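You operate a simulated robot arm through the tools that you are given. There is no shell and no other tool.

Carry out the task below with a simulated robot arm. There is one attempt and no reset: what you move stays moved.

JOB
Unlock the side drawer and put the tape measure back on the tool board.
Fine: use the yellow key and leave it in the lock; tool on its painted place; drawer shut; leave the other tool and keys. Set down upright: what you pick out. Where these are worked on the way, their far stop is far enough and under half their travel is too little: side drawer.

It is judged by the outcome, as a careful person would: the job done as asked, and still so three seconds after it is handed in. It fails if anything else is knocked over, pushed out of place, dropped, spilled or broken.

ROBOT AND FRAMES
A 7-joint arm with a four-finger gripper, fixed in place. Base frame: the origin is on the floor under the middle of its stand, x ahead of it, y to its left, z up; the work surface is at about z = 0.874. Lengths are in m, angles in rad, forces in N, time in s.
It reaches about 1.223 m from its shoulder. Its first joint turns from -1.204 to 3.002 rad. Payload 3.67 kg.
The TCP is the grasp point between the finger pads, 0.028 m short of the fingertips. In the tool frame z runs along the fingers and y along their closing line. The gripper opens to 0.112 m; its body begins 0.073 m behind the TCP.
Orientation is that of the tool frame in the base frame, as [roll, pitch, yaw] about the fixed x, y, z axes, in that order (R = Rz(yaw) Ry(pitch) Rx(roll)). With the fingers straight down and closing along the base's y, the tool's x points along the base's -x, its y along +y and its z along -z.

CONTROLS
- The arm moves only by the tool drive_tool. Its argument "moves" is a list of rows, each a list of 7 numbers: the shift along the tool's x, y, z in units of 300 mm (1.0 is 300 mm), then the turn, a rotation vector about the tool's x, y, z in units of 180 degrees (1.0 is 180 degrees), then the closure in counts, from 0 (fully open) to 255 (shut). In form: [[dx, dy, dz, wx, wy, wz, grip], ...]. A call has 1 to 20 rows; each row is the pose to reach, as a shift and turn from the pose commanded when the call began, along the tool's axes at that moment. A call with a number of a shift or a turn outside -1 to 1 is refused whole. Rows are played at 5 a second. More than 0.05 m and 0.15 rad between two rows, or a gripper value outside its range, and nothing of the call is played. A pose out of reach is approached as far as the arm can. The call stops where the force on the tool passes 40 N (or 10 N more than at its start, if that is more) or the arm is blocked; 0.2 s more then pass. The fingers move at their own pace (about 0.1025 m/s each) and stop on an object; they squeeze with about 37 N. The grip force told is the motor's: it shows also when the fingers shut on nothing. Time passes only in rows, and 0.2 s behind the last, so rows that repeat a pose let the fingers close. The reply holds the time, the measured pose of the TCP, the force on the tool along the base axes, the opening and the grip force, in the units named above and with some noise, with the torque about the TCP (base axes, N m) and any sound that the robot's microphone picked up.
- Cameras (640 x 400 px; columns grow to the right, rows downward): "scene" is fixed at [0.2195, 0.5026, 1.4578]; the picture's right is [-0.90, -0.43, 0.00], its down [-0.09, 0.19, -0.98] and it looks along [0.42, -0.88, -0.21] (base axes); focal length 322 px, centre (320, 200). "wrist" rides on the gripper at [0.06, -0.018, -0.104] in the tool frame; the picture's right is [0.29, 0.96, 0.00], its down [-0.80, 0.24, -0.55] and it looks along [-0.53, 0.16, 0.83] (tool axes); focal length 234 px, centre (320, 200). There is no depth. A picture from a camera that has moved, and an enlarged one, comes with that camera's place and axes in the base frame and with its lens.
- camera(camera): a new picture of that camera. The clock stands still meanwhile.
- slide_trunk(by): slides the trunk up (or, below 0, down) by that many m; the arm rides with it, the base frame stays. It gives what a move gives, with no picture.
- close_up(camera, box): a new picture of the part [left, top, right, bottom] of that camera's present view, enlarged. The clock stands still meanwhile.
- hand_in(): hands the job in; it is judged then, once.

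Places have to be worked out from the pictures, the camera data and where the tool is seen. Open the gripper and draw the arm clear of the work before you hand the job in, unless the task says otherwise.

The tools are called after "Request:" as name(argument=value, ...) on one line, values as JSON. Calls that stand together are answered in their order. drive_tool: Moves the arm, as the interface text tells. Its arguments: {"type":"object","properties":{"moves":{"type":"array"}},"required":["moves"]} The other tools are called the same way: slide_trunk (by) moves the trunk up or down; camera (camera) takes a picture; close_up (camera, box) takes an enlarged picture of a part of a camera's view; hand_in () hands the job in.

At the start:

```text
time_s: 0.0
tool_pos: [0.8399, -0.2664, 1.4346]
tcp_rot: [-3.141, -0.001, -3.141]
ft_force: [0.0, -1.3, -0.2]
wrist_torque: [0.0, -0.01, 0.0]
opening: 0.1117
finger_force: 0.0
trunk travel left (down, up): [-0.7, 0.14]
```

scene: 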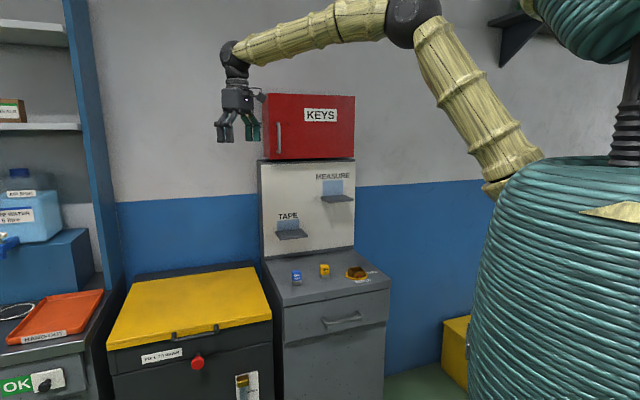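
wrist: 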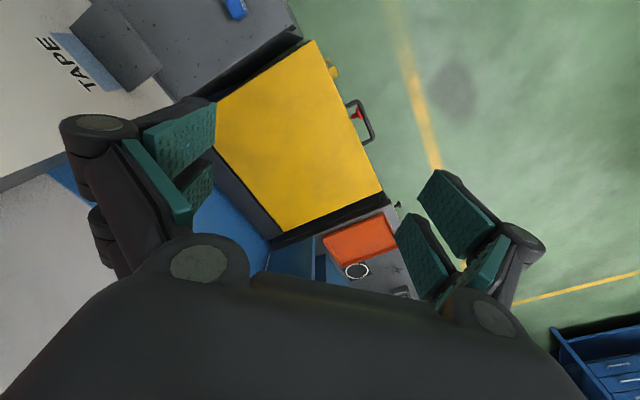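

I'll start by taking enlarged pictures of the cabinet, the tool board, and the red key box to see where everything is.

Request:
close_up(camera="scene", box=[240, 80, 400, 180])

Request:
close_up(camera="scene", box=[250, 160, 410, 260])

Request:
close_up(camera="scene", box=[250, 250, 410, 350])

Request:
close_up(camera="scene", box=[90, 250, 290, 400])

Request:
close_up(camera="scene", box=[0, 250, 130, 400])

```text
4.00 times, centred on (320, 130) of scene
camera zoom: at [0.2195, 0.5026, 1.4578], right [-0.9, -0.43, 0.0], down [-0.09, 0.19, -0.98], along [0.42, -0.88, -0.21], focal length 1289 px, centre (320, 480)
```

zoom: 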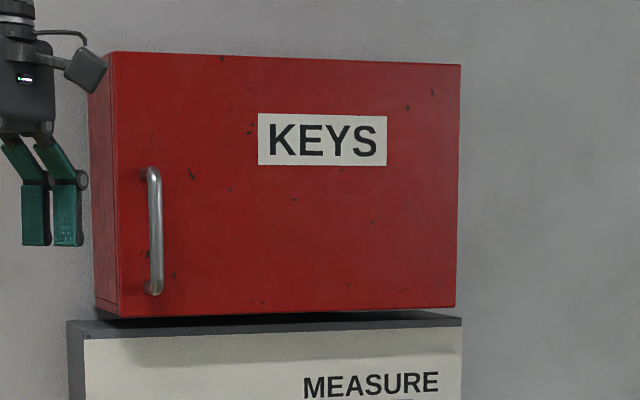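

```text
4.00 times, centred on (330, 210) of scene
camera zoom: at [0.2195, 0.5026, 1.4578], right [-0.9, -0.43, 0.0], down [-0.09, 0.19, -0.98], along [0.42, -0.88, -0.21], focal length 1289 px, centre (280, 160)
```

zoom: 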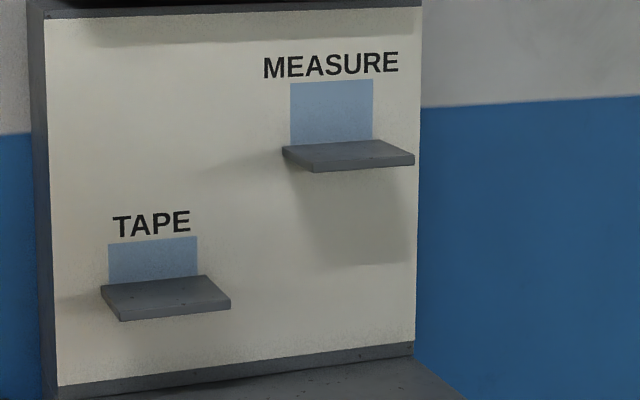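

```text
4.00 times, centred on (330, 300) of scene
camera zoom: at [0.2195, 0.5026, 1.4578], right [-0.9, -0.43, 0.0], down [-0.09, 0.19, -0.98], along [0.42, -0.88, -0.21], focal length 1289 px, centre (280, -200)
```

zoom: 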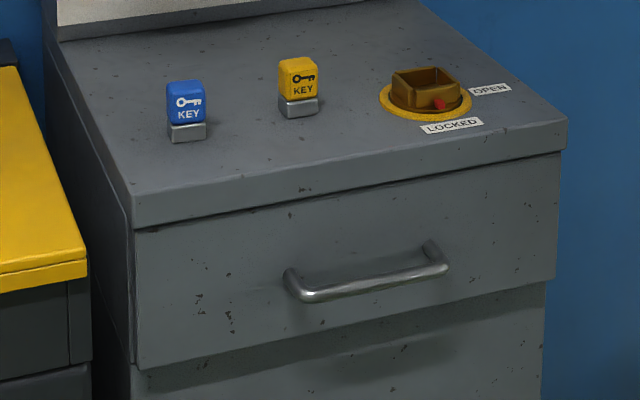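

```text
2.67 times, centred on (190, 325) of scene
camera zoom: at [0.2195, 0.5026, 1.4578], right [-0.9, -0.43, 0.0], down [-0.09, 0.19, -0.98], along [0.42, -0.88, -0.21], focal length 859 px, centre (667, -133)
```

zoom: 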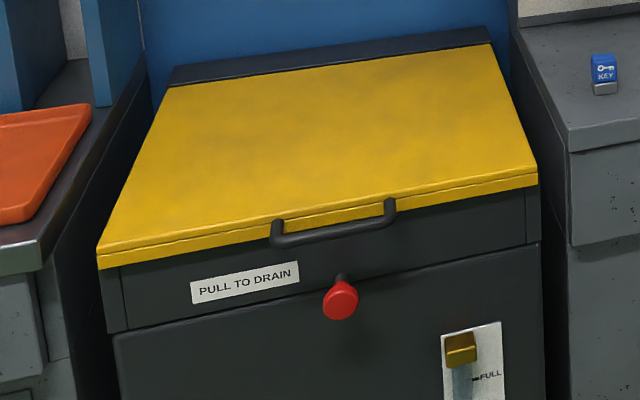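

```text
2.67 times, centred on (65, 325) of scene
camera zoom: at [0.2195, 0.5026, 1.4578], right [-0.9, -0.43, 0.0], down [-0.09, 0.19, -0.98], along [0.42, -0.88, -0.21], focal length 859 px, centre (1000, -133)
```

zoom: 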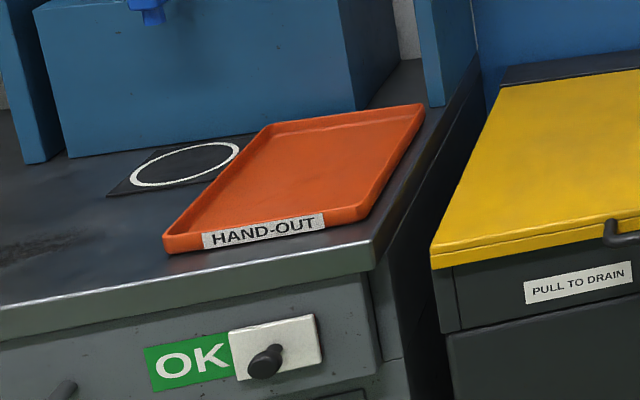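

The cabinet appears turned about 45° so that it faces the robot. Its top is near z≈0.87, and the keys stand around (0.72,-0.59). I'll retract a little and yaw the gripper so the wrist camera looks down on the cabinet.

Request:
drive_tool(moves=[[0.1, -0.02, 0.01, 0, 0, 0.036, 0], [0.2, -0.045, 0.025, 0, 0, 0.075, 0], [0.3, -0.066, 0.036, 0, 0, 0.112, 0], [0.4, -0.088, 0.048, 0, 0, 0.15, 0], [0.5, -0.11, 0.06, 0, 0, 0.186, 0], [0.6, -0.132, 0.072, 0, 0, 0.224, 0], [0.7, -0.154, 0.084, 0, 0, 0.26, 0], [0.8, -0.176, 0.096, 0, 0, 0.3, 0], [0.9, -0.2, 0.108, 0, 0, 0.33, 0], [0.967, -0.213, 0.117, 0, 0, 0.344, 0], [0.967, -0.213, 0.117, 0, 0, 0.344, 0]])

```text
time_s: 2.6
tool_pos: [0.5487, -0.3545, 1.3758]
tcp_rot: [3.108, -0.103, 2.042]
ft_force: [0.5, -0.4, -0.1]
wrist_torque: [0.01, -0.01, -0.03]
opening: 0.1121
finger_force: 0.0
trunk travel left (down, up): [-0.7, 0.14]
stopped in row 11: the arm was blocked; the commanded pose is now the measured one
```

The arm stopped slightly short with a small tilt, probably at a joint limit. I'll look from both cameras.

Request:
camera(camera="scene")

Request:
camera(camera="wrist")

```text
taken
```

scene: 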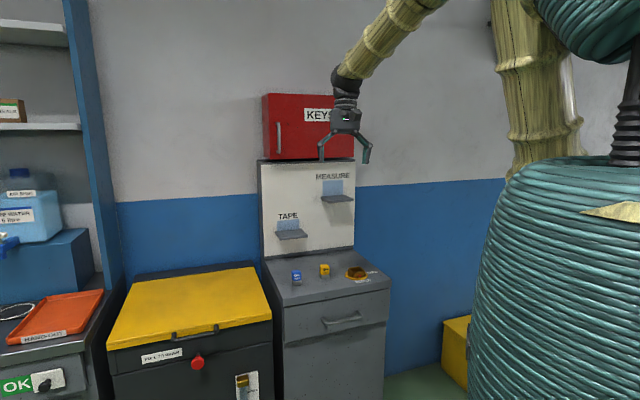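

```text
taken
camera wrist: at [0.5076, -0.3213, 1.4856], right [0.72, 0.69, 0.06], down [0.58, -0.66, 0.48], along [0.37, -0.31, -0.88], focal length 234 px, centre (320, 200)
```

wrist: 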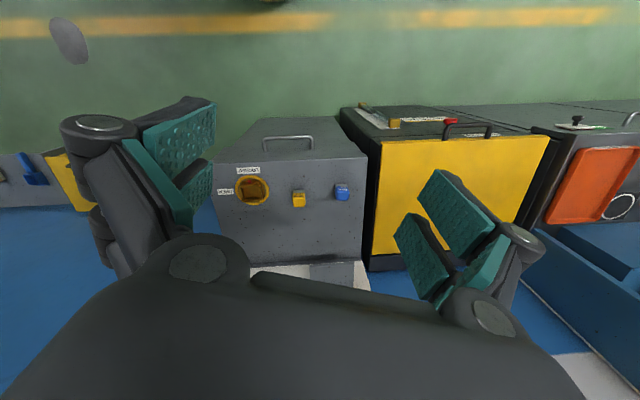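

The wrist view shows the cabinet top well. I'll enlarge it around the lock and keys to triangulate their places.

Request:
close_up(camera="wrist", box=[200, 100, 392, 280])

Request:
close_up(camera="wrist", box=[216, 150, 376, 250])

```text
2.22 times, centred on (296, 190) of wrist
camera zoom: at [0.5076, -0.3213, 1.4856], right [0.72, 0.69, 0.06], down [0.58, -0.66, 0.48], along [0.37, -0.31, -0.88], focal length 520 px, centre (373, 222)
```

zoom: 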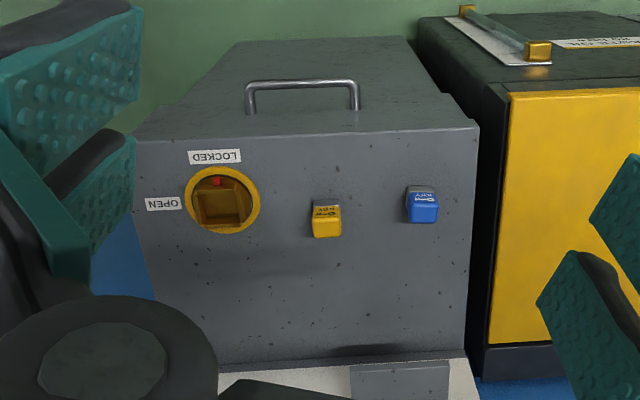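

```text
4.00 times, centred on (296, 200) of wrist
camera zoom: at [0.5076, -0.3213, 1.4856], right [0.72, 0.69, 0.06], down [0.58, -0.66, 0.48], along [0.37, -0.31, -0.88], focal length 937 px, centre (416, 200)
```

zoom: 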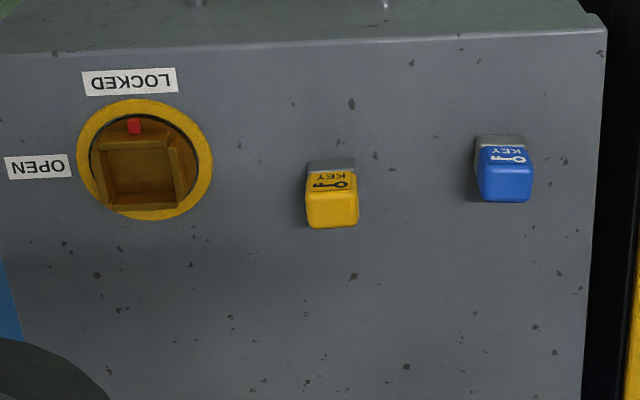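

The lines of sight from the two cameras meet best at a cabinet top of z≈0.90. That puts the yellow key near (0.70,-0.555), the lock near (0.60,-0.63), and the cabinet at 45°. I'll move above the key with the fingers vertical at yaw 135° and look closer.

Request:
drive_tool(moves=[[-0.088, 0.009, 0.086, 0.002, -0.004, -0.0126, 0], [-0.176, 0.018, 0.172, 0.004, -0.008, -0.025, 0], [-0.264, 0.027, 0.258, 0.006, -0.012, -0.038, 0], [-0.352, 0.036, 0.344, 0.008, -0.0155, -0.05, 0], [-0.44, 0.045, 0.43, 0.01, -0.02, -0.063, 0], [-0.528, 0.054, 0.515, 0.012, -0.0235, -0.075, 0], [-0.616, 0.063, 0.6, 0.014, -0.027, -0.088, 0], [-0.704, 0.072, 0.687, 0.0158, -0.0311, -0.1005, 0], [-0.704, 0.072, 0.687, 0.0158, -0.0311, -0.1005, 0]])

```text
time_s: 4.6
tool_pos: [0.6601, -0.5083, 1.1537]
tcp_rot: [-3.141, 0.003, 2.358]
ft_force: [-0.5, -1.5, -0.2]
wrist_torque: [-0.07, -0.01, 0.0]
opening: 0.112
finger_force: 0.1
trunk travel left (down, up): [-0.7, 0.14]
```

The arm reached the commanded pose with the fingers vertical. I'll look again from both cameras.

Request:
camera(camera="wrist")

Request:
close_up(camera="wrist", box=[160, 80, 400, 230])

Request:
camera(camera="scene")

```text
taken
camera wrist: at [0.6049, -0.4781, 1.2584], right [0.47, 0.88, 0.0], down [0.73, -0.39, 0.56], along [0.49, -0.27, -0.83], focal length 234 px, centre (320, 200)
```

wrist: 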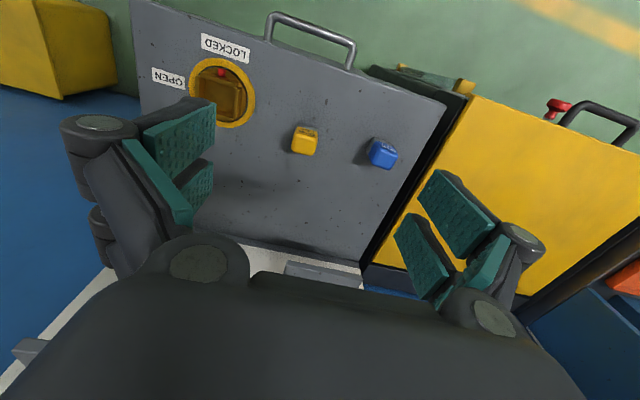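

```text
2.67 times, centred on (280, 155) of wrist
camera zoom: at [0.6049, -0.4781, 1.2584], right [0.47, 0.88, 0.0], down [0.73, -0.39, 0.56], along [0.49, -0.27, -0.83], focal length 624 px, centre (427, 320)
```

zoom: 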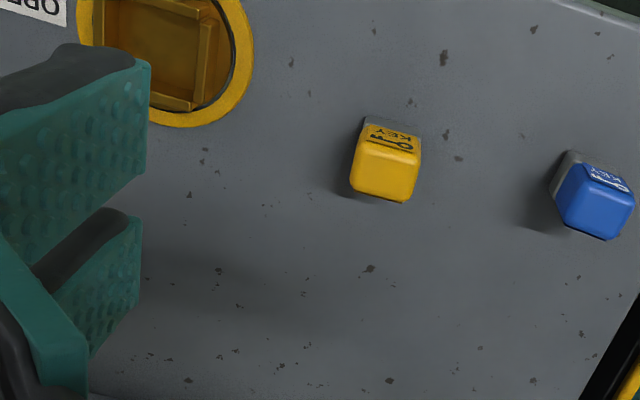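

```text
taken
```

scene: 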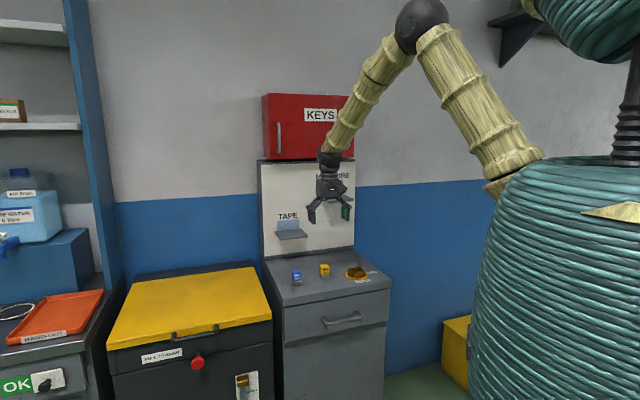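

The key centre comes out near (0.699,-0.556) and the lock near (0.594,-0.628). I'll slide sideways to view the lock socket closely before grasping anything.

Request:
drive_tool(moves=[[0.012, -0.106, 0.05, 0, 0, 0, 0], [0.024, -0.212, 0.1, 0, 0, 0, 0], [0.036, -0.318, 0.15, 0, 0, 0, 0], [0.047, -0.424, 0.2, 0, 0, 0, 0], [0.047, -0.424, 0.2, 0, 0, 0, 0]])

Request:
camera(camera="wrist")

Request:
close_up(camera="wrist", box=[220, 70, 420, 200])

```text
time_s: 5.8
tool_pos: [0.5614, -0.5881, 1.0917]
tcp_rot: [-3.14, 0.002, 2.356]
ft_force: [-0.8, 1.2, 0.1]
wrist_torque: [-0.01, 0.03, -0.01]
opening: 0.1121
finger_force: 0.0
trunk travel left (down, up): [-0.7, 0.14]
```

```text
taken
camera wrist: at [0.5049, -0.5584, 1.1968], right [0.47, 0.88, 0.0], down [0.73, -0.39, 0.56], along [0.49, -0.26, -0.83], focal length 234 px, centre (320, 200)
```

wrist: 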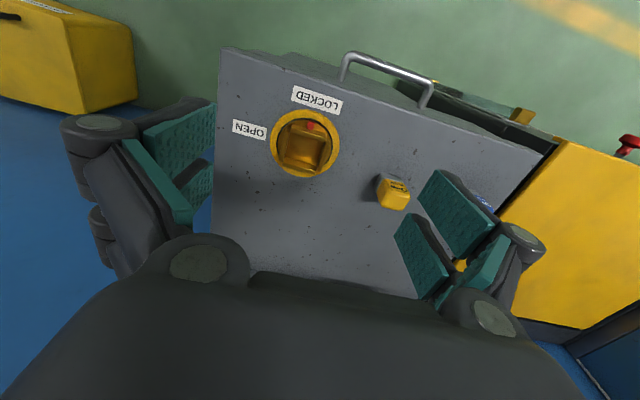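

```text
3.08 times, centred on (320, 135) of wrist
camera zoom: at [0.5049, -0.5584, 1.1968], right [0.47, 0.88, 0.0], down [0.73, -0.39, 0.56], along [0.49, -0.26, -0.83], focal length 720 px, centre (320, 400)
```

zoom: 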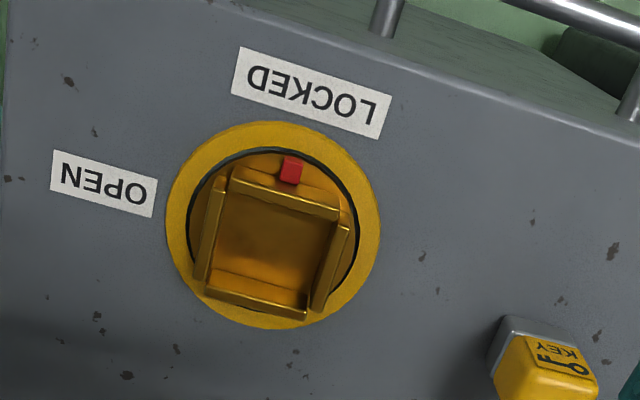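

The socket shows clearly: a square box about 45 mm wide outside, aligned with the cabinet, with its red pointer at LOCKED and OPEN a quarter turn counter-clockwise from above. Now I'll move above the yellow key for a closer look.

Request:
drive_tool(moves=[[-0.083, 0.133, 0.0, 0, 0, 0, 0], [-0.166, 0.266, 0.0, 0, 0, 0, 0], [-0.249, 0.4, 0.05, 0, 0, 0, 0], [-0.249, 0.4, 0.2, 0, 0, 0, 0], [-0.249, 0.4, 0.2, 0, 0, 0, 0]])

Request:
camera(camera="wrist")

Request:
close_up(camera="wrist", box=[240, 100, 400, 200])

Request:
close_up(camera="scene", box=[270, 210, 390, 290])

```text
time_s: 7.0
tool_pos: [0.6964, -0.5555, 1.0281]
tcp_rot: [-3.139, 0.005, 2.358]
ft_force: [0.3, 0.0, 0.1]
wrist_torque: [-0.04, 0.02, 0.0]
opening: 0.1119
finger_force: 0.1
trunk travel left (down, up): [-0.7, 0.14]
```

```text
taken
camera wrist: at [0.6411, -0.5255, 1.1323], right [0.47, 0.88, 0.0], down [0.73, -0.39, 0.56], along [0.49, -0.26, -0.83], focal length 234 px, centre (320, 200)
```

wrist: 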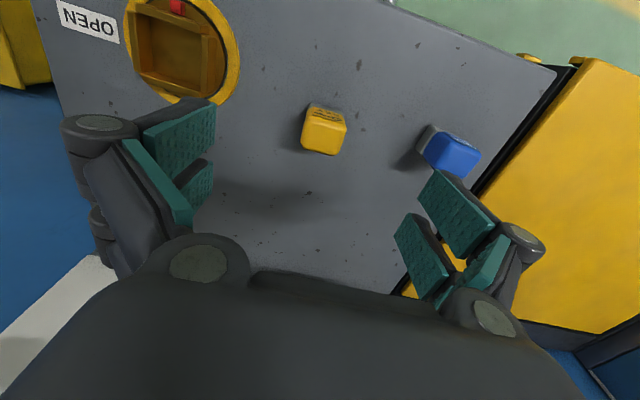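

```text
4.00 times, centred on (320, 150) of wrist
camera zoom: at [0.6411, -0.5255, 1.1323], right [0.47, 0.88, 0.0], down [0.73, -0.39, 0.56], along [0.49, -0.26, -0.83], focal length 937 px, centre (320, 400)
```

zoom: 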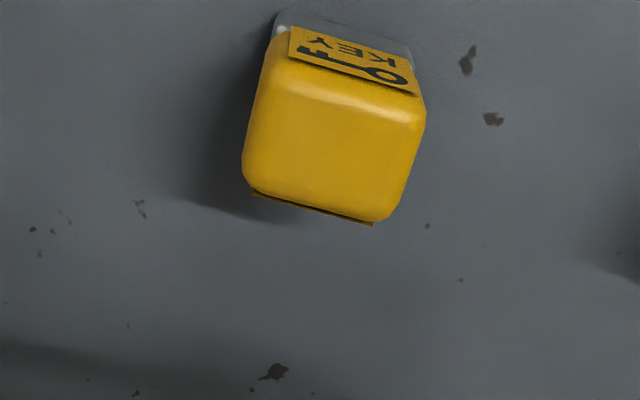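

```text
5.00 times, centred on (330, 250) of scene
camera zoom: at [0.2195, 0.5026, 1.4578], right [-0.9, -0.43, 0.0], down [-0.09, 0.19, -0.98], along [0.42, -0.88, -0.21], focal length 1611 px, centre (270, -50)
```

zoom: 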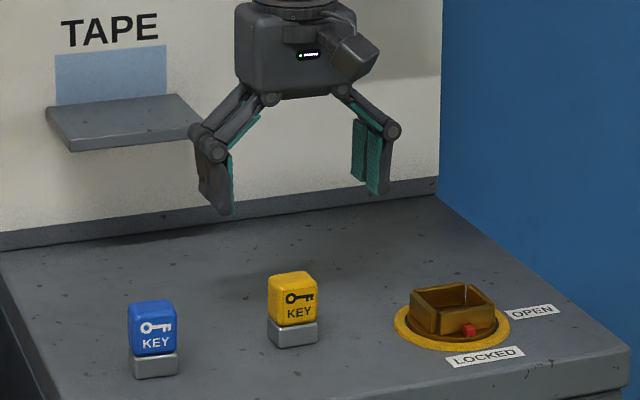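

The key sits only a few millimetres off the tool axis and is about 33 mm wide. I'll descend part way with a small correction and check the alignment before closing.

Request:
drive_tool(moves=[[0.005, 0.006, 0.09, 0, 0, 0, 0], [0.005, 0.006, 0.183, 0, 0, 0, 0], [0.005, 0.006, 0.183, 0, 0, 0, 0]])

Request:
close_up(camera="wrist", box=[200, 80, 440, 230])

Request:
close_up(camera="scene", box=[270, 230, 390, 305])

```text
time_s: 7.8
tool_pos: [0.6987, -0.5556, 0.9718]
tcp_rot: [-3.141, 0.001, 2.355]
ft_force: [-0.5, -0.6, 0.1]
wrist_torque: [-0.02, 0.0, -0.02]
opening: 0.1118
finger_force: 0.0
trunk travel left (down, up): [-0.7, 0.14]
```

```text
2.67 times, centred on (320, 155) of wrist
camera zoom: at [0.6425, -0.5265, 1.0763], right [0.47, 0.88, 0.0], down [0.73, -0.39, 0.56], along [0.49, -0.26, -0.83], focal length 624 px, centre (320, 320)
```

zoom: 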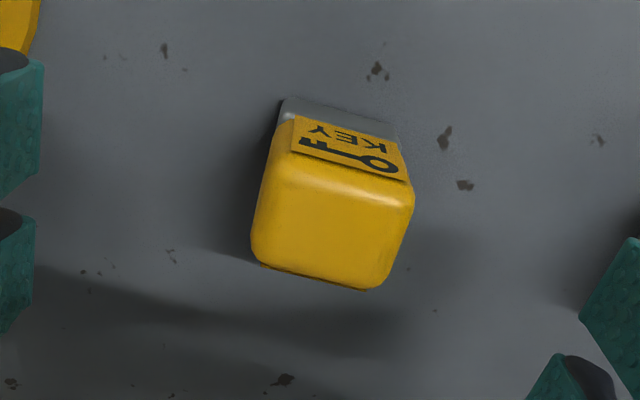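

```text
5.33 times, centred on (330, 268) of scene
camera zoom: at [0.2195, 0.5026, 1.4578], right [-0.9, -0.43, 0.0], down [-0.09, 0.19, -0.98], along [0.42, -0.88, -0.21], focal length 1718 px, centre (267, -160)
```

zoom: 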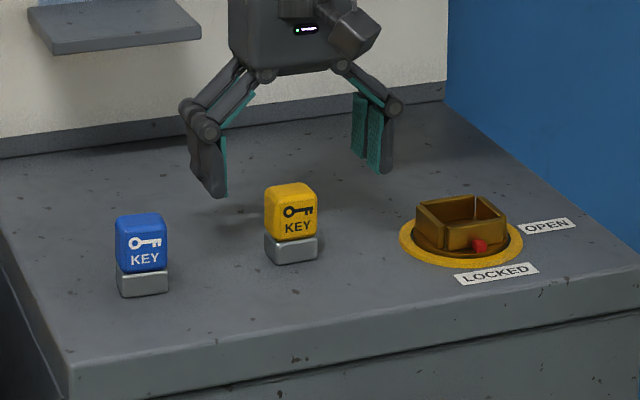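

The key is aligned with the fingers, offset about 4 mm along tool x. I'll correct that, lower so the tips sit just above the grey foot (TCP z≈0.953), and close.

Request:
drive_tool(moves=[[0.013, 0.005, 0.02, 0, 0, 0, 0], [0.013, 0.005, 0.07, 0, 0, 0, 0], [0.013, 0.005, 0.07, 0, 0, 0, 0], [0.013, 0.005, 0.07, 0, 0, 0, 150], [0.013, 0.005, 0.07, 0, 0, 0, 200], [0.013, 0.005, 0.07, 0, 0, 0, 255], [0.013, 0.005, 0.07, 0, 0, 0, 255], [0.013, 0.005, 0.07, 0, 0, 0, 255]])

Request:
close_up(camera="wrist", box=[200, 100, 440, 250])

Request:
close_up(camera="scene", box=[270, 230, 390, 305])

```text
time_s: 9.6
tool_pos: [0.6972, -0.552, 0.952]
tcp_rot: [-3.138, 0.002, 2.357]
ft_force: [-0.2, 0.1, 0.0]
wrist_torque: [0.0, 0.04, 0.01]
opening: 0.033
finger_force: 37.1
trunk travel left (down, up): [-0.7, 0.14]
```

```text
2.67 times, centred on (320, 175) of wrist
camera zoom: at [0.6414, -0.5225, 1.0568], right [0.47, 0.88, 0.0], down [0.73, -0.39, 0.55], along [0.49, -0.26, -0.83], focal length 624 px, centre (320, 267)
```

zoom: 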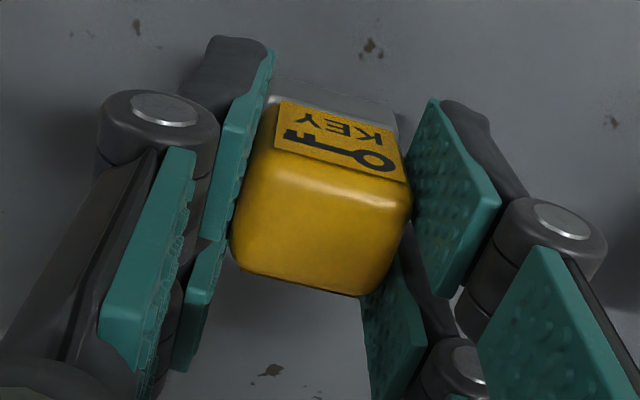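

```text
5.33 times, centred on (330, 268) of scene
camera zoom: at [0.2195, 0.5026, 1.4578], right [-0.9, -0.43, 0.0], down [-0.09, 0.19, -0.98], along [0.42, -0.88, -0.21], focal length 1718 px, centre (267, -160)
```

zoom: 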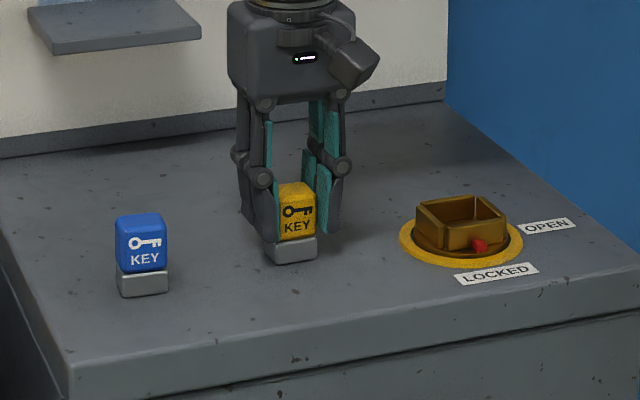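

The key is held at a 33 mm opening with 37 N, and its centre is within 2 mm of the TCP. I'll lift it clear and carry it over the lock socket near (0.591,-0.626).

Request:
drive_tool(moves=[[0, 0, -0.07, 0, 0, 0, 255], [0, 0, -0.15, 0, 0, 0, 255], [0, 0, -0.22, 0, 0, 0, 255], [0.018, -0.105, -0.22, 0, 0, 0, 255], [0.037, -0.211, -0.22, 0, 0, 0, 255], [0.055, -0.317, -0.22, 0, 0, 0, 255], [0.073, -0.422, -0.22, 0, 0, 0, 255], [0.073, -0.422, -0.22, 0, 0, 0, 255], [0.073, -0.422, -0.22, 0, 0, 0, 255]])

Request:
close_up(camera="wrist", box=[200, 80, 440, 230])

Request:
close_up(camera="scene", box=[290, 220, 410, 295])

```text
time_s: 11.6
tool_pos: [0.5939, -0.627, 1.0201]
tcp_rot: [-3.141, 0.0, 2.355]
ft_force: [-0.6, -0.3, 0.0]
wrist_torque: [0.04, -0.02, -0.01]
opening: 0.033
finger_force: 37.0
trunk travel left (down, up): [-0.7, 0.14]
```

```text
2.67 times, centred on (320, 155) of wrist
camera zoom: at [0.5377, -0.5973, 1.1241], right [0.47, 0.88, 0.0], down [0.73, -0.39, 0.56], along [0.49, -0.26, -0.83], focal length 624 px, centre (320, 320)
```

zoom: 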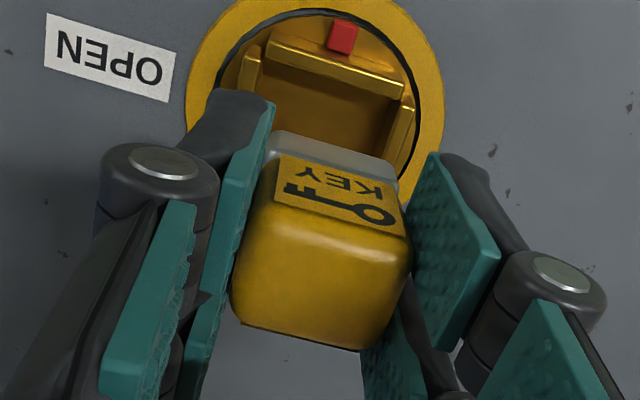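

```text
5.33 times, centred on (350, 258) of scene
camera zoom: at [0.2195, 0.5026, 1.4578], right [-0.9, -0.43, 0.0], down [-0.09, 0.19, -0.98], along [0.42, -0.88, -0.21], focal length 1718 px, centre (160, -107)
```

zoom: 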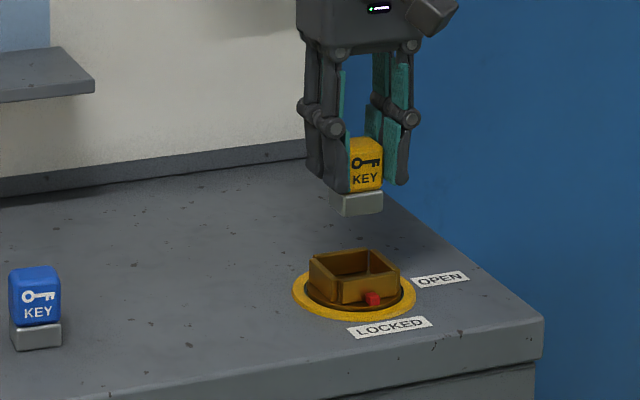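

The key hangs over the socket, needing only small shifts of 2–3 mm. I'll lower until the foot is just above the socket walls and compare them directly in both views.

Request:
drive_tool(moves=[[0.007, -0.005, 0.04, 0, 0, 0, 255], [0.007, -0.005, 0.08, 0, 0, 0, 255], [0.007, -0.005, 0.115, 0, 0, 0, 255], [0.007, -0.005, 0.115, 0, 0, 0, 255]])

Request:
close_up(camera="wrist", box=[256, 100, 416, 200])

Request:
close_up(camera="scene", box=[320, 240, 400, 290])

```text
time_s: 12.6
tool_pos: [0.5894, -0.6257, 0.9855]
tcp_rot: [-3.14, 0.001, 2.356]
ft_force: [-0.4, 0.1, 0.9]
wrist_torque: [0.02, 0.0, 0.02]
opening: 0.0331
finger_force: 36.8
trunk travel left (down, up): [-0.7, 0.14]
```

```text
4.00 times, centred on (336, 150) of wrist
camera zoom: at [0.5344, -0.5958, 1.0907], right [0.47, 0.88, 0.0], down [0.73, -0.39, 0.56], along [0.49, -0.26, -0.83], focal length 937 px, centre (256, 400)
```

zoom: 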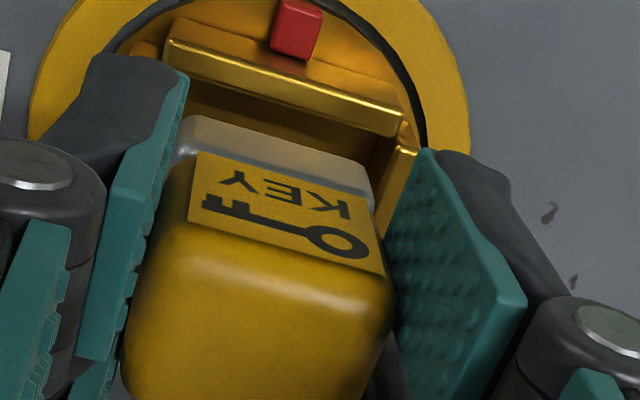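

```text
8.00 times, centred on (360, 265) of scene
camera zoom: at [0.2195, 0.5026, 1.4578], right [-0.9, -0.43, 0.0], down [-0.09, 0.19, -0.98], along [0.42, -0.88, -0.21], focal length 2578 px, centre (0, -320)
```

zoom: 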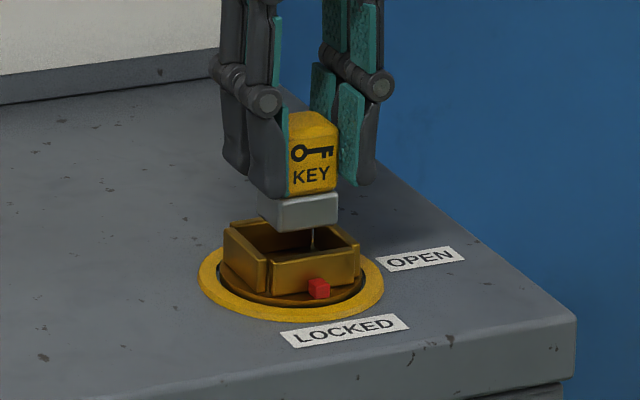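

The foot appears roughly centred sideways but about 2 mm too far from the robot-side wall. I'll nudge +2 mm along tool x and lower gently, watching the force.

Request:
drive_tool(moves=[[0.007, 0, 0, 0, 0, 0, 255], [0.007, 0, 0.015, 0, 0, 0, 255], [0.007, 0, 0.03, 0, 0, 0, 255], [0.007, 0, 0.04, 0, 0, 0, 255], [0.007, 0, 0.04, 0, 0, 0, 255]])

Request:
close_up(camera="wrist", box=[256, 100, 416, 200])

Request:
close_up(camera="scene", box=[320, 240, 400, 290])

```text
time_s: 13.8
tool_pos: [0.5887, -0.6255, 0.9767]
tcp_rot: [-3.14, 0.004, 2.356]
ft_force: [1.5, -4.5, 16.9]
wrist_torque: [-0.08, 0.14, 0.02]
opening: 0.0331
finger_force: 37.4
trunk travel left (down, up): [-0.7, 0.14]
```

```text
4.00 times, centred on (336, 150) of wrist
camera zoom: at [0.5323, -0.5952, 1.0803], right [0.47, 0.88, 0.0], down [0.73, -0.39, 0.56], along [0.49, -0.27, -0.83], focal length 937 px, centre (256, 400)
```

zoom: 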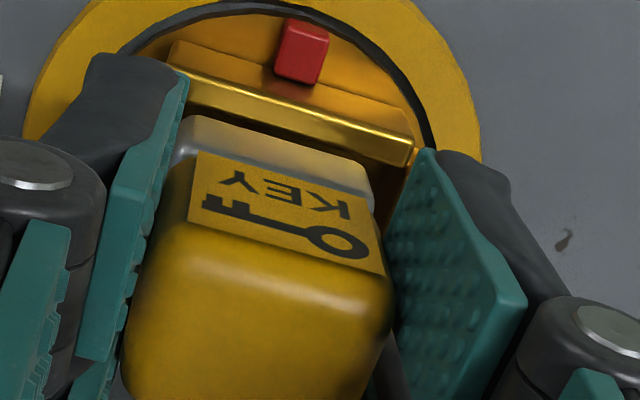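

```text
8.00 times, centred on (360, 265) of scene
camera zoom: at [0.2195, 0.5026, 1.4578], right [-0.9, -0.43, 0.0], down [-0.09, 0.19, -0.98], along [0.42, -0.88, -0.21], focal length 2578 px, centre (0, -320)
```

zoom: 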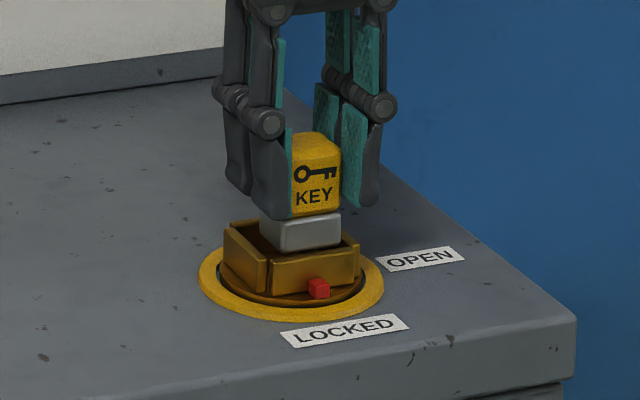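

There's 17 N of contact at z≈0.977. The torque places it at the robot-side edge of the foot, so the foot is likely on the front wall. I'll zoom in to check before shifting.

Request:
close_up(camera="wrist", box=[290, 115, 370, 165])

Request:
close_up(camera="scene", box=[342, 258, 374, 278])

```text
8.00 times, centred on (330, 140) of wrist
camera zoom: at [0.5323, -0.5952, 1.0803], right [0.47, 0.88, 0.0], down [0.73, -0.39, 0.56], along [0.49, -0.27, -0.83], focal length 1873 px, centre (240, 680)
```

zoom: 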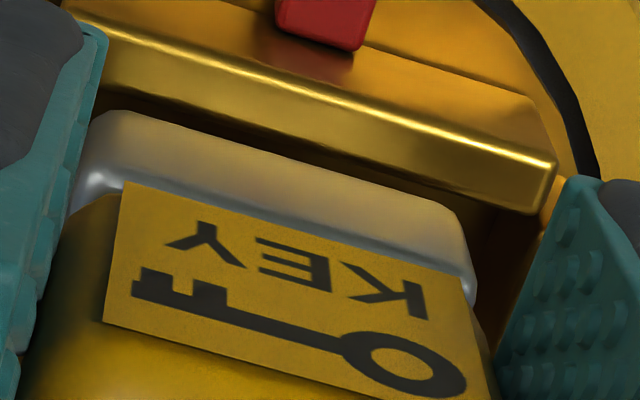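

```text
16.00 times, centred on (358, 268) of scene
camera zoom: at [0.2195, 0.5026, 1.4578], right [-0.9, -0.43, 0.0], down [-0.09, 0.19, -0.98], along [0.42, -0.88, -0.21], focal length 5155 px, centre (-288, -888)
```

zoom: 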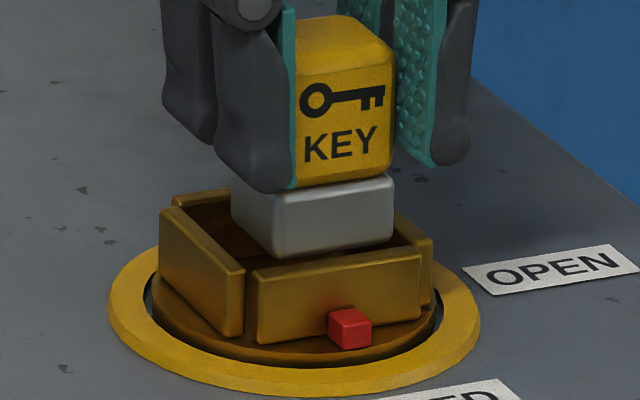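

Torque and sideways force agree that the front foot edge is catching the inner lip of the front wall, and measured drift is already about 2 mm backward. I'll lift slightly, shift back about 5 mm from the command, and lower again gently.

Request:
drive_tool(moves=[[0, 0, -0.025, 0, 0, 0, 255], [-0.018, 0, -0.025, 0, 0, 0, 255], [-0.018, 0, -0.025, 0, 0, 0, 255], [-0.018, 0, -0.012, 0, 0, 0, 255], [-0.018, 0, 0, 0, 0, 0, 255], [-0.018, 0, 0.01, 0, 0, 0, 255], [-0.018, 0, 0.01, 0, 0, 0, 255]])

Request:
close_up(camera="scene", box=[342, 258, 374, 278])

Request:
close_up(camera="wrist", box=[272, 100, 384, 170])

```text
time_s: 15.4
tool_pos: [0.5924, -0.6289, 0.9721]
tcp_rot: [3.142, 0.001, 2.357]
ft_force: [-0.1, 0.1, -0.2]
wrist_torque: [0.03, 0.01, 0.02]
opening: 0.033
finger_force: 37.1
trunk travel left (down, up): [-0.7, 0.14]
```

```text
16.00 times, centred on (358, 268) of scene
camera zoom: at [0.2195, 0.5026, 1.4578], right [-0.9, -0.43, 0.0], down [-0.09, 0.19, -0.98], along [0.42, -0.88, -0.21], focal length 5155 px, centre (-288, -888)
```

zoom: 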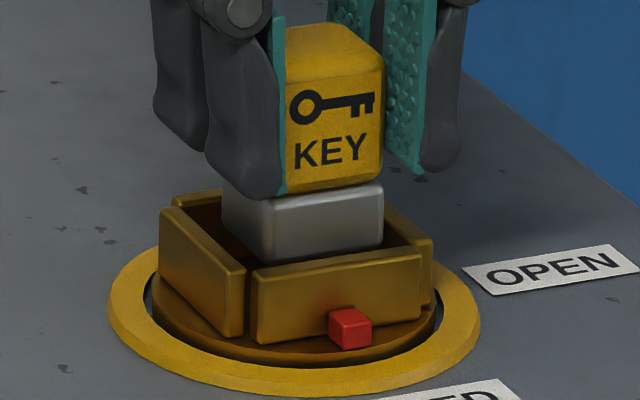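

```text
5.71 times, centred on (328, 135) of wrist
camera zoom: at [0.5364, -0.5997, 1.0763], right [0.47, 0.88, 0.0], down [0.73, -0.39, 0.56], along [0.49, -0.26, -0.83], focal length 1338 px, centre (274, 571)
```

zoom: 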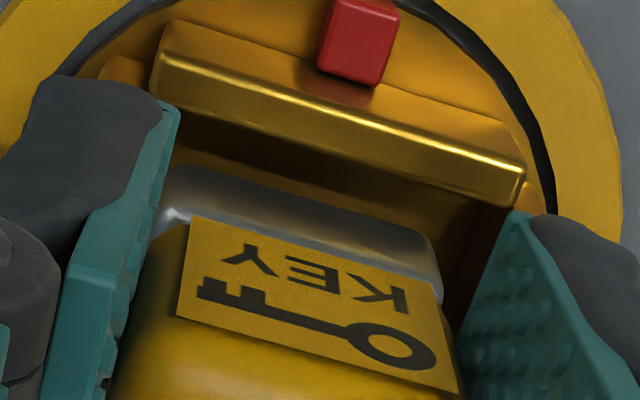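

The foot is now inside the socket with no force. I'll keep lowering in small steps until it seats.

Request:
drive_tool(moves=[[0, 0, 0.01, 0, 0, 0, 255], [0, 0, 0.02, 0, 0, 0, 255], [0, 0, 0.03, 0, 0, 0, 255], [0, 0, 0.035, 0, 0, 0, 255], [0, 0, 0.035, 0, 0, 0, 255]])

Request:
close_up(camera="scene", box=[342, 258, 374, 278])

Request:
close_up(camera="wrist", box=[272, 100, 384, 170])

```text
time_s: 16.6
tool_pos: [0.5926, -0.6307, 0.9599]
tcp_rot: [-3.139, 0.003, 2.356]
ft_force: [0.1, -0.9, -0.5]
wrist_torque: [-0.01, -0.02, -0.01]
opening: 0.0329
finger_force: 36.8
trunk travel left (down, up): [-0.7, 0.14]
```

```text
16.00 times, centred on (358, 268) of scene
camera zoom: at [0.2195, 0.5026, 1.4578], right [-0.9, -0.43, 0.0], down [-0.09, 0.19, -0.98], along [0.42, -0.88, -0.21], focal length 5155 px, centre (-288, -888)
```

zoom: 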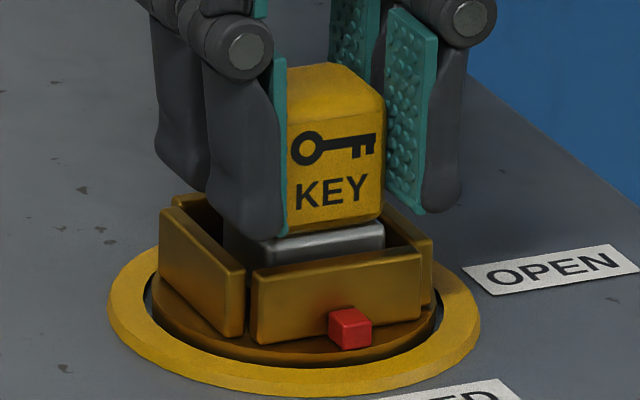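

```text
5.71 times, centred on (328, 135) of wrist
camera zoom: at [0.5362, -0.6006, 1.0654], right [0.47, 0.88, 0.0], down [0.73, -0.39, 0.55], along [0.49, -0.26, -0.83], focal length 1338 px, centre (274, 571)
```

zoom: 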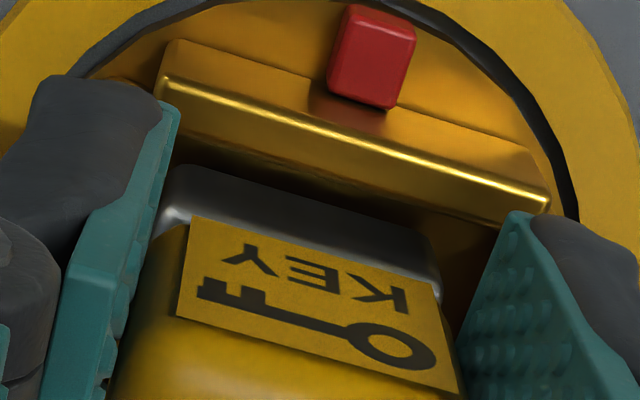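

There's still no contact, and the foot has only a few millimetres left to seat. I'll lower in finer steps, watching for the floor.

Request:
drive_tool(moves=[[0, 0, 0.007, 0, 0, 0, 255], [0, 0, 0.012, 0, 0, 0, 255], [0, 0, 0.017, 0, 0, 0, 255], [0, 0, 0.017, 0, 0, 0, 255]])

Request:
close_up(camera="scene", box=[342, 258, 374, 278])

```text
time_s: 17.6
tool_pos: [0.5922, -0.6308, 0.958]
tcp_rot: [-3.14, 0.006, 2.357]
ft_force: [0.4, -4.0, 17.0]
wrist_torque: [-0.13, 0.03, -0.01]
opening: 0.0331
finger_force: 36.9
trunk travel left (down, up): [-0.7, 0.14]
```

```text
16.00 times, centred on (358, 268) of scene
camera zoom: at [0.2195, 0.5026, 1.4578], right [-0.9, -0.43, 0.0], down [-0.09, 0.19, -0.98], along [0.42, -0.88, -0.21], focal length 5155 px, centre (-288, -888)
```

zoom: 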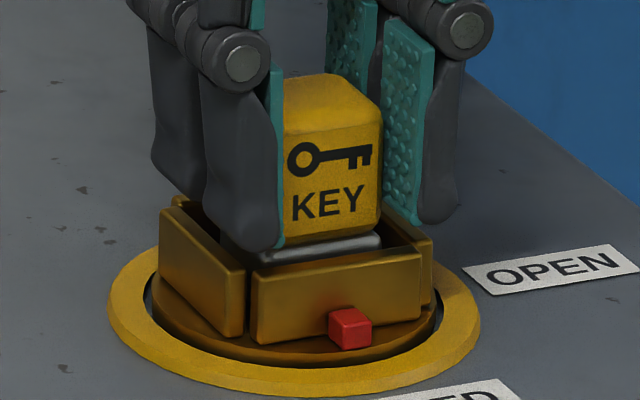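

The key is seated: contact is centred on the foot at about 17 N, with the tips clear of the walls. I'll ease the downward press and turn counter-clockwise (seen from above) toward OPEN, doing 45° first and then looking at the pointer.

Request:
drive_tool(moves=[[0, 0, -0.005, 0, 0, 0, 255], [-0.0001, -0.0014, -0.005, 0, 0, -0.0417, 255], [-0.0004, -0.0028, -0.005, 0, 0, -0.0833, 255], [-0.0008, -0.0042, -0.005, 0, 0, -0.125, 255], [-0.0015, -0.0055, -0.005, 0, 0, -0.1667, 255], [-0.0023, -0.0067, -0.005, 0, 0, -0.2083, 255], [-0.0032, -0.0078, -0.005, 0, 0, -0.25, 255], [-0.0032, -0.0078, -0.005, 0, 0, -0.25, 255]])

Request:
close_up(camera="scene", box=[342, 258, 374, 278])

Request:
camera(camera="scene")

Request:
camera(camera="wrist")

```text
time_s: 19.4
tool_pos: [0.5913, -0.6298, 0.9582]
tcp_rot: [-3.14, -0.001, -3.138]
ft_force: [0.0, 1.8, 3.7]
wrist_torque: [0.09, -0.07, 0.02]
opening: 0.0332
finger_force: 36.7
trunk travel left (down, up): [-0.7, 0.14]
```

```text
16.00 times, centred on (358, 268) of scene
camera zoom: at [0.2195, 0.5026, 1.4578], right [-0.9, -0.43, 0.0], down [-0.09, 0.19, -0.98], along [0.42, -0.88, -0.21], focal length 5155 px, centre (-288, -888)
```

zoom: 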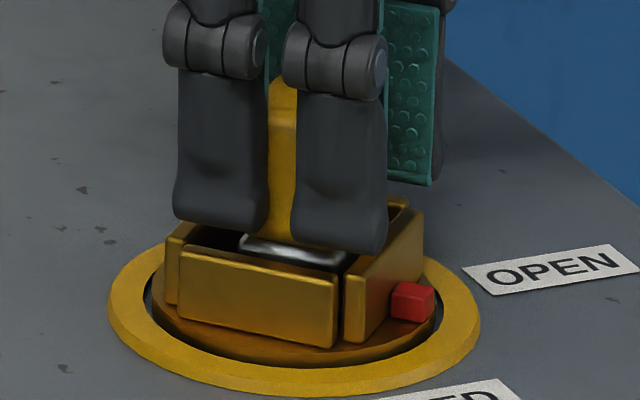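

```text
taken
```

scene: 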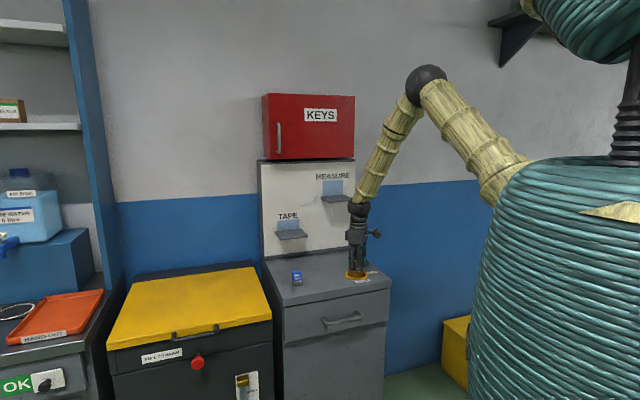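

```text
taken
camera wrist: at [0.5306, -0.649, 1.0626], right [-0.29, 0.96, 0.0], down [0.8, 0.24, 0.55], along [0.53, 0.16, -0.83], focal length 234 px, centre (320, 200)
```

wrist: 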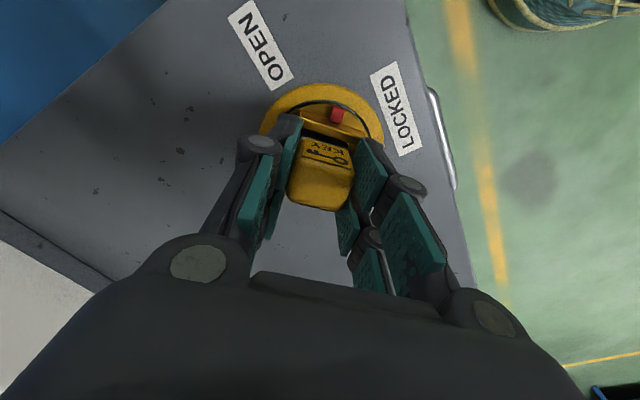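

The dial turns along with the key and the pointer is now halfway. I'll continue the remaining 45°.

Request:
drive_tool(moves=[[-0.0001, -0.0014, 0, 0, 0, -0.0417, 255], [-0.0004, -0.0028, 0, 0, 0, -0.0833, 255], [-0.0008, -0.0042, 0, 0, 0, -0.125, 255], [-0.0015, -0.0055, 0, 0, 0, -0.1667, 255], [-0.0023, -0.0067, 0, 0, 0, -0.2083, 255], [-0.0032, -0.0078, 0, 0, 0, -0.25, 255], [-0.0032, -0.0078, 0, 0, 0, -0.25, 255], [-0.0032, -0.0078, 0, 0, 0, -0.25, 255]])

Request:
close_up(camera="scene", box=[342, 258, 374, 278])

Request:
close_up(camera="wrist", box=[220, 40, 420, 200])

```text
time_s: 21.2
tool_pos: [0.594, -0.6334, 0.9575]
tcp_rot: [-3.138, -0.003, -2.354]
ft_force: [1.2, -0.6, 6.5]
wrist_torque: [0.05, -0.09, -0.01]
opening: 0.033
finger_force: 36.7
trunk travel left (down, up): [-0.7, 0.14]
```

```text
16.00 times, centred on (358, 268) of scene
camera zoom: at [0.2195, 0.5026, 1.4578], right [-0.9, -0.43, 0.0], down [-0.09, 0.19, -0.98], along [0.42, -0.88, -0.21], focal length 5155 px, centre (-288, -888)
```

zoom: 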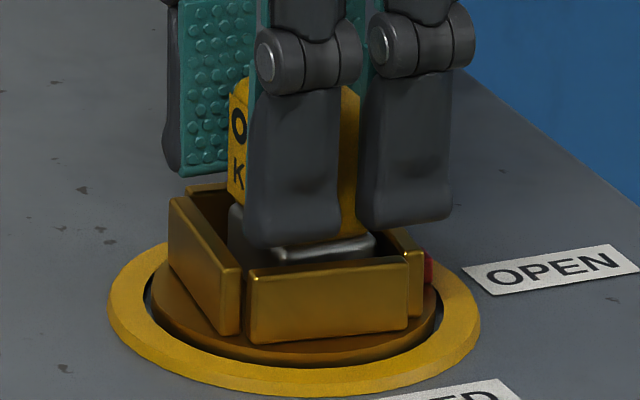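

```text
2.50 times, centred on (320, 120) of wrist
camera zoom: at [0.5629, -0.6881, 1.0626], right [-0.88, 0.47, 0.0], down [0.39, 0.74, 0.55], along [0.26, 0.49, -0.83], focal length 585 px, centre (320, 400)
```

zoom: 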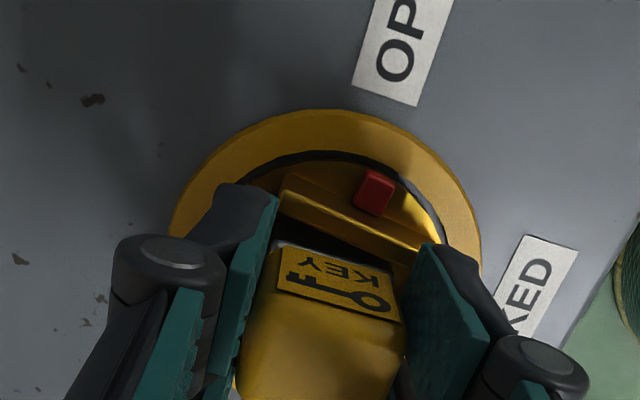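

The dial lags the gripper by about 7–8° because of play in the socket, so the pointer isn't quite on OPEN. I'll turn about 10° further and check.

Request:
drive_tool(moves=[[0, -0.0008, 0, 0, 0, -0.022, 255], [-0.0001, -0.0016, 0, 0, 0, -0.044, 255], [-0.0002, -0.0021, 0, 0, 0, -0.06, 255], [-0.0002, -0.0021, 0, 0, 0, -0.06, 255]])

Request:
close_up(camera="scene", box=[342, 258, 374, 278])

Request:
close_up(camera="wrist", box=[240, 40, 400, 140])

```text
time_s: 22.2
tool_pos: [0.5928, -0.6334, 0.9564]
tcp_rot: [-3.139, -0.002, -2.168]
ft_force: [0.1, 3.1, 7.3]
wrist_torque: [0.18, -0.04, -0.02]
opening: 0.0331
finger_force: 37.1
trunk travel left (down, up): [-0.7, 0.14]
```

```text
16.00 times, centred on (358, 268) of scene
camera zoom: at [0.2195, 0.5026, 1.4578], right [-0.9, -0.43, 0.0], down [-0.09, 0.19, -0.98], along [0.42, -0.88, -0.21], focal length 5155 px, centre (-288, -888)
```

zoom: 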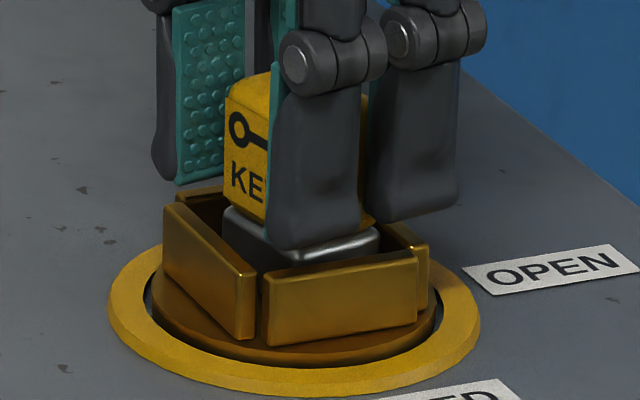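

```text
4.00 times, centred on (320, 90) of wrist
camera zoom: at [0.5743, -0.6933, 1.0626], right [-0.95, 0.3, 0.0], down [0.25, 0.8, 0.55], along [0.17, 0.53, -0.83], focal length 937 px, centre (320, 640)
```

zoom: 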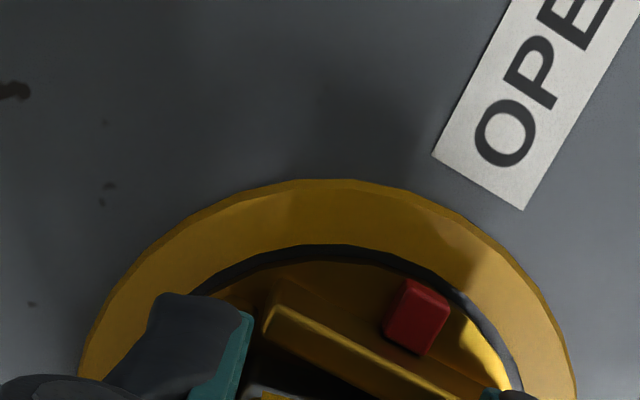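

The pointer now lines up with the OPEN label within about a degree. I'll nudge a few degrees further to feel whether this is the end stop.

Request:
drive_tool(moves=[[0, -0.0006, 0, 0, 0, -0.017, 255], [0, -0.0012, 0, 0, 0, -0.034, 255], [0, -0.0012, 0, 0, 0, -0.034, 255]])

Request:
close_up(camera="scene", box=[342, 258, 374, 278])

Request:
close_up(camera="wrist", box=[240, 40, 400, 140])

```text
time_s: 23.0
tool_pos: [0.5939, -0.6326, 0.9575]
tcp_rot: [-3.139, -0.001, -2.059]
ft_force: [1.1, 16.5, 0.8]
wrist_torque: [0.64, -0.16, -0.2]
opening: 0.0331
finger_force: 37.0
trunk travel left (down, up): [-0.7, 0.14]
```

```text
16.00 times, centred on (358, 268) of scene
camera zoom: at [0.2195, 0.5026, 1.4578], right [-0.9, -0.43, 0.0], down [-0.09, 0.19, -0.98], along [0.42, -0.88, -0.21], focal length 5155 px, centre (-288, -888)
```

zoom: 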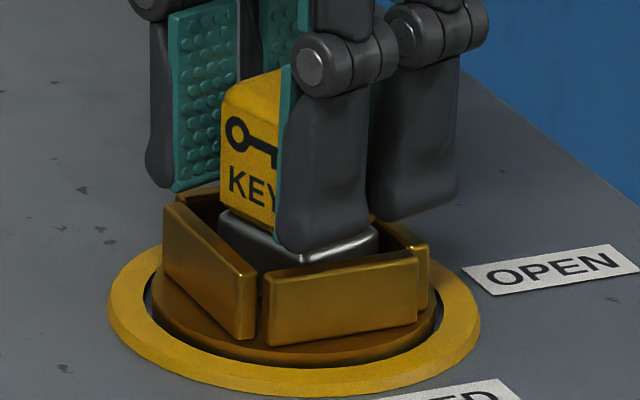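

```text
4.00 times, centred on (320, 90) of wrist
camera zoom: at [0.5812, -0.6936, 1.0626], right [-0.98, 0.19, 0.0], down [0.16, 0.82, 0.55], along [0.11, 0.54, -0.83], focal length 937 px, centre (320, 640)
```

zoom: 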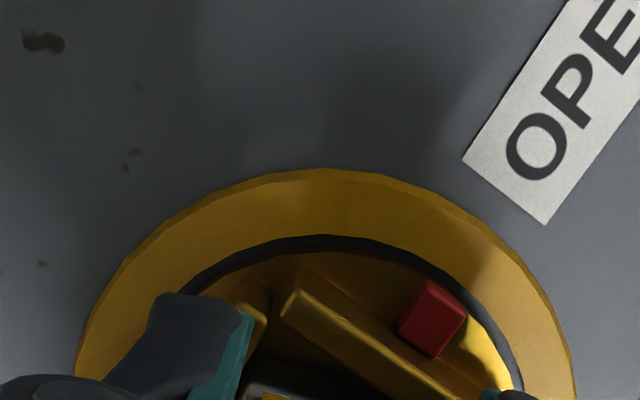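

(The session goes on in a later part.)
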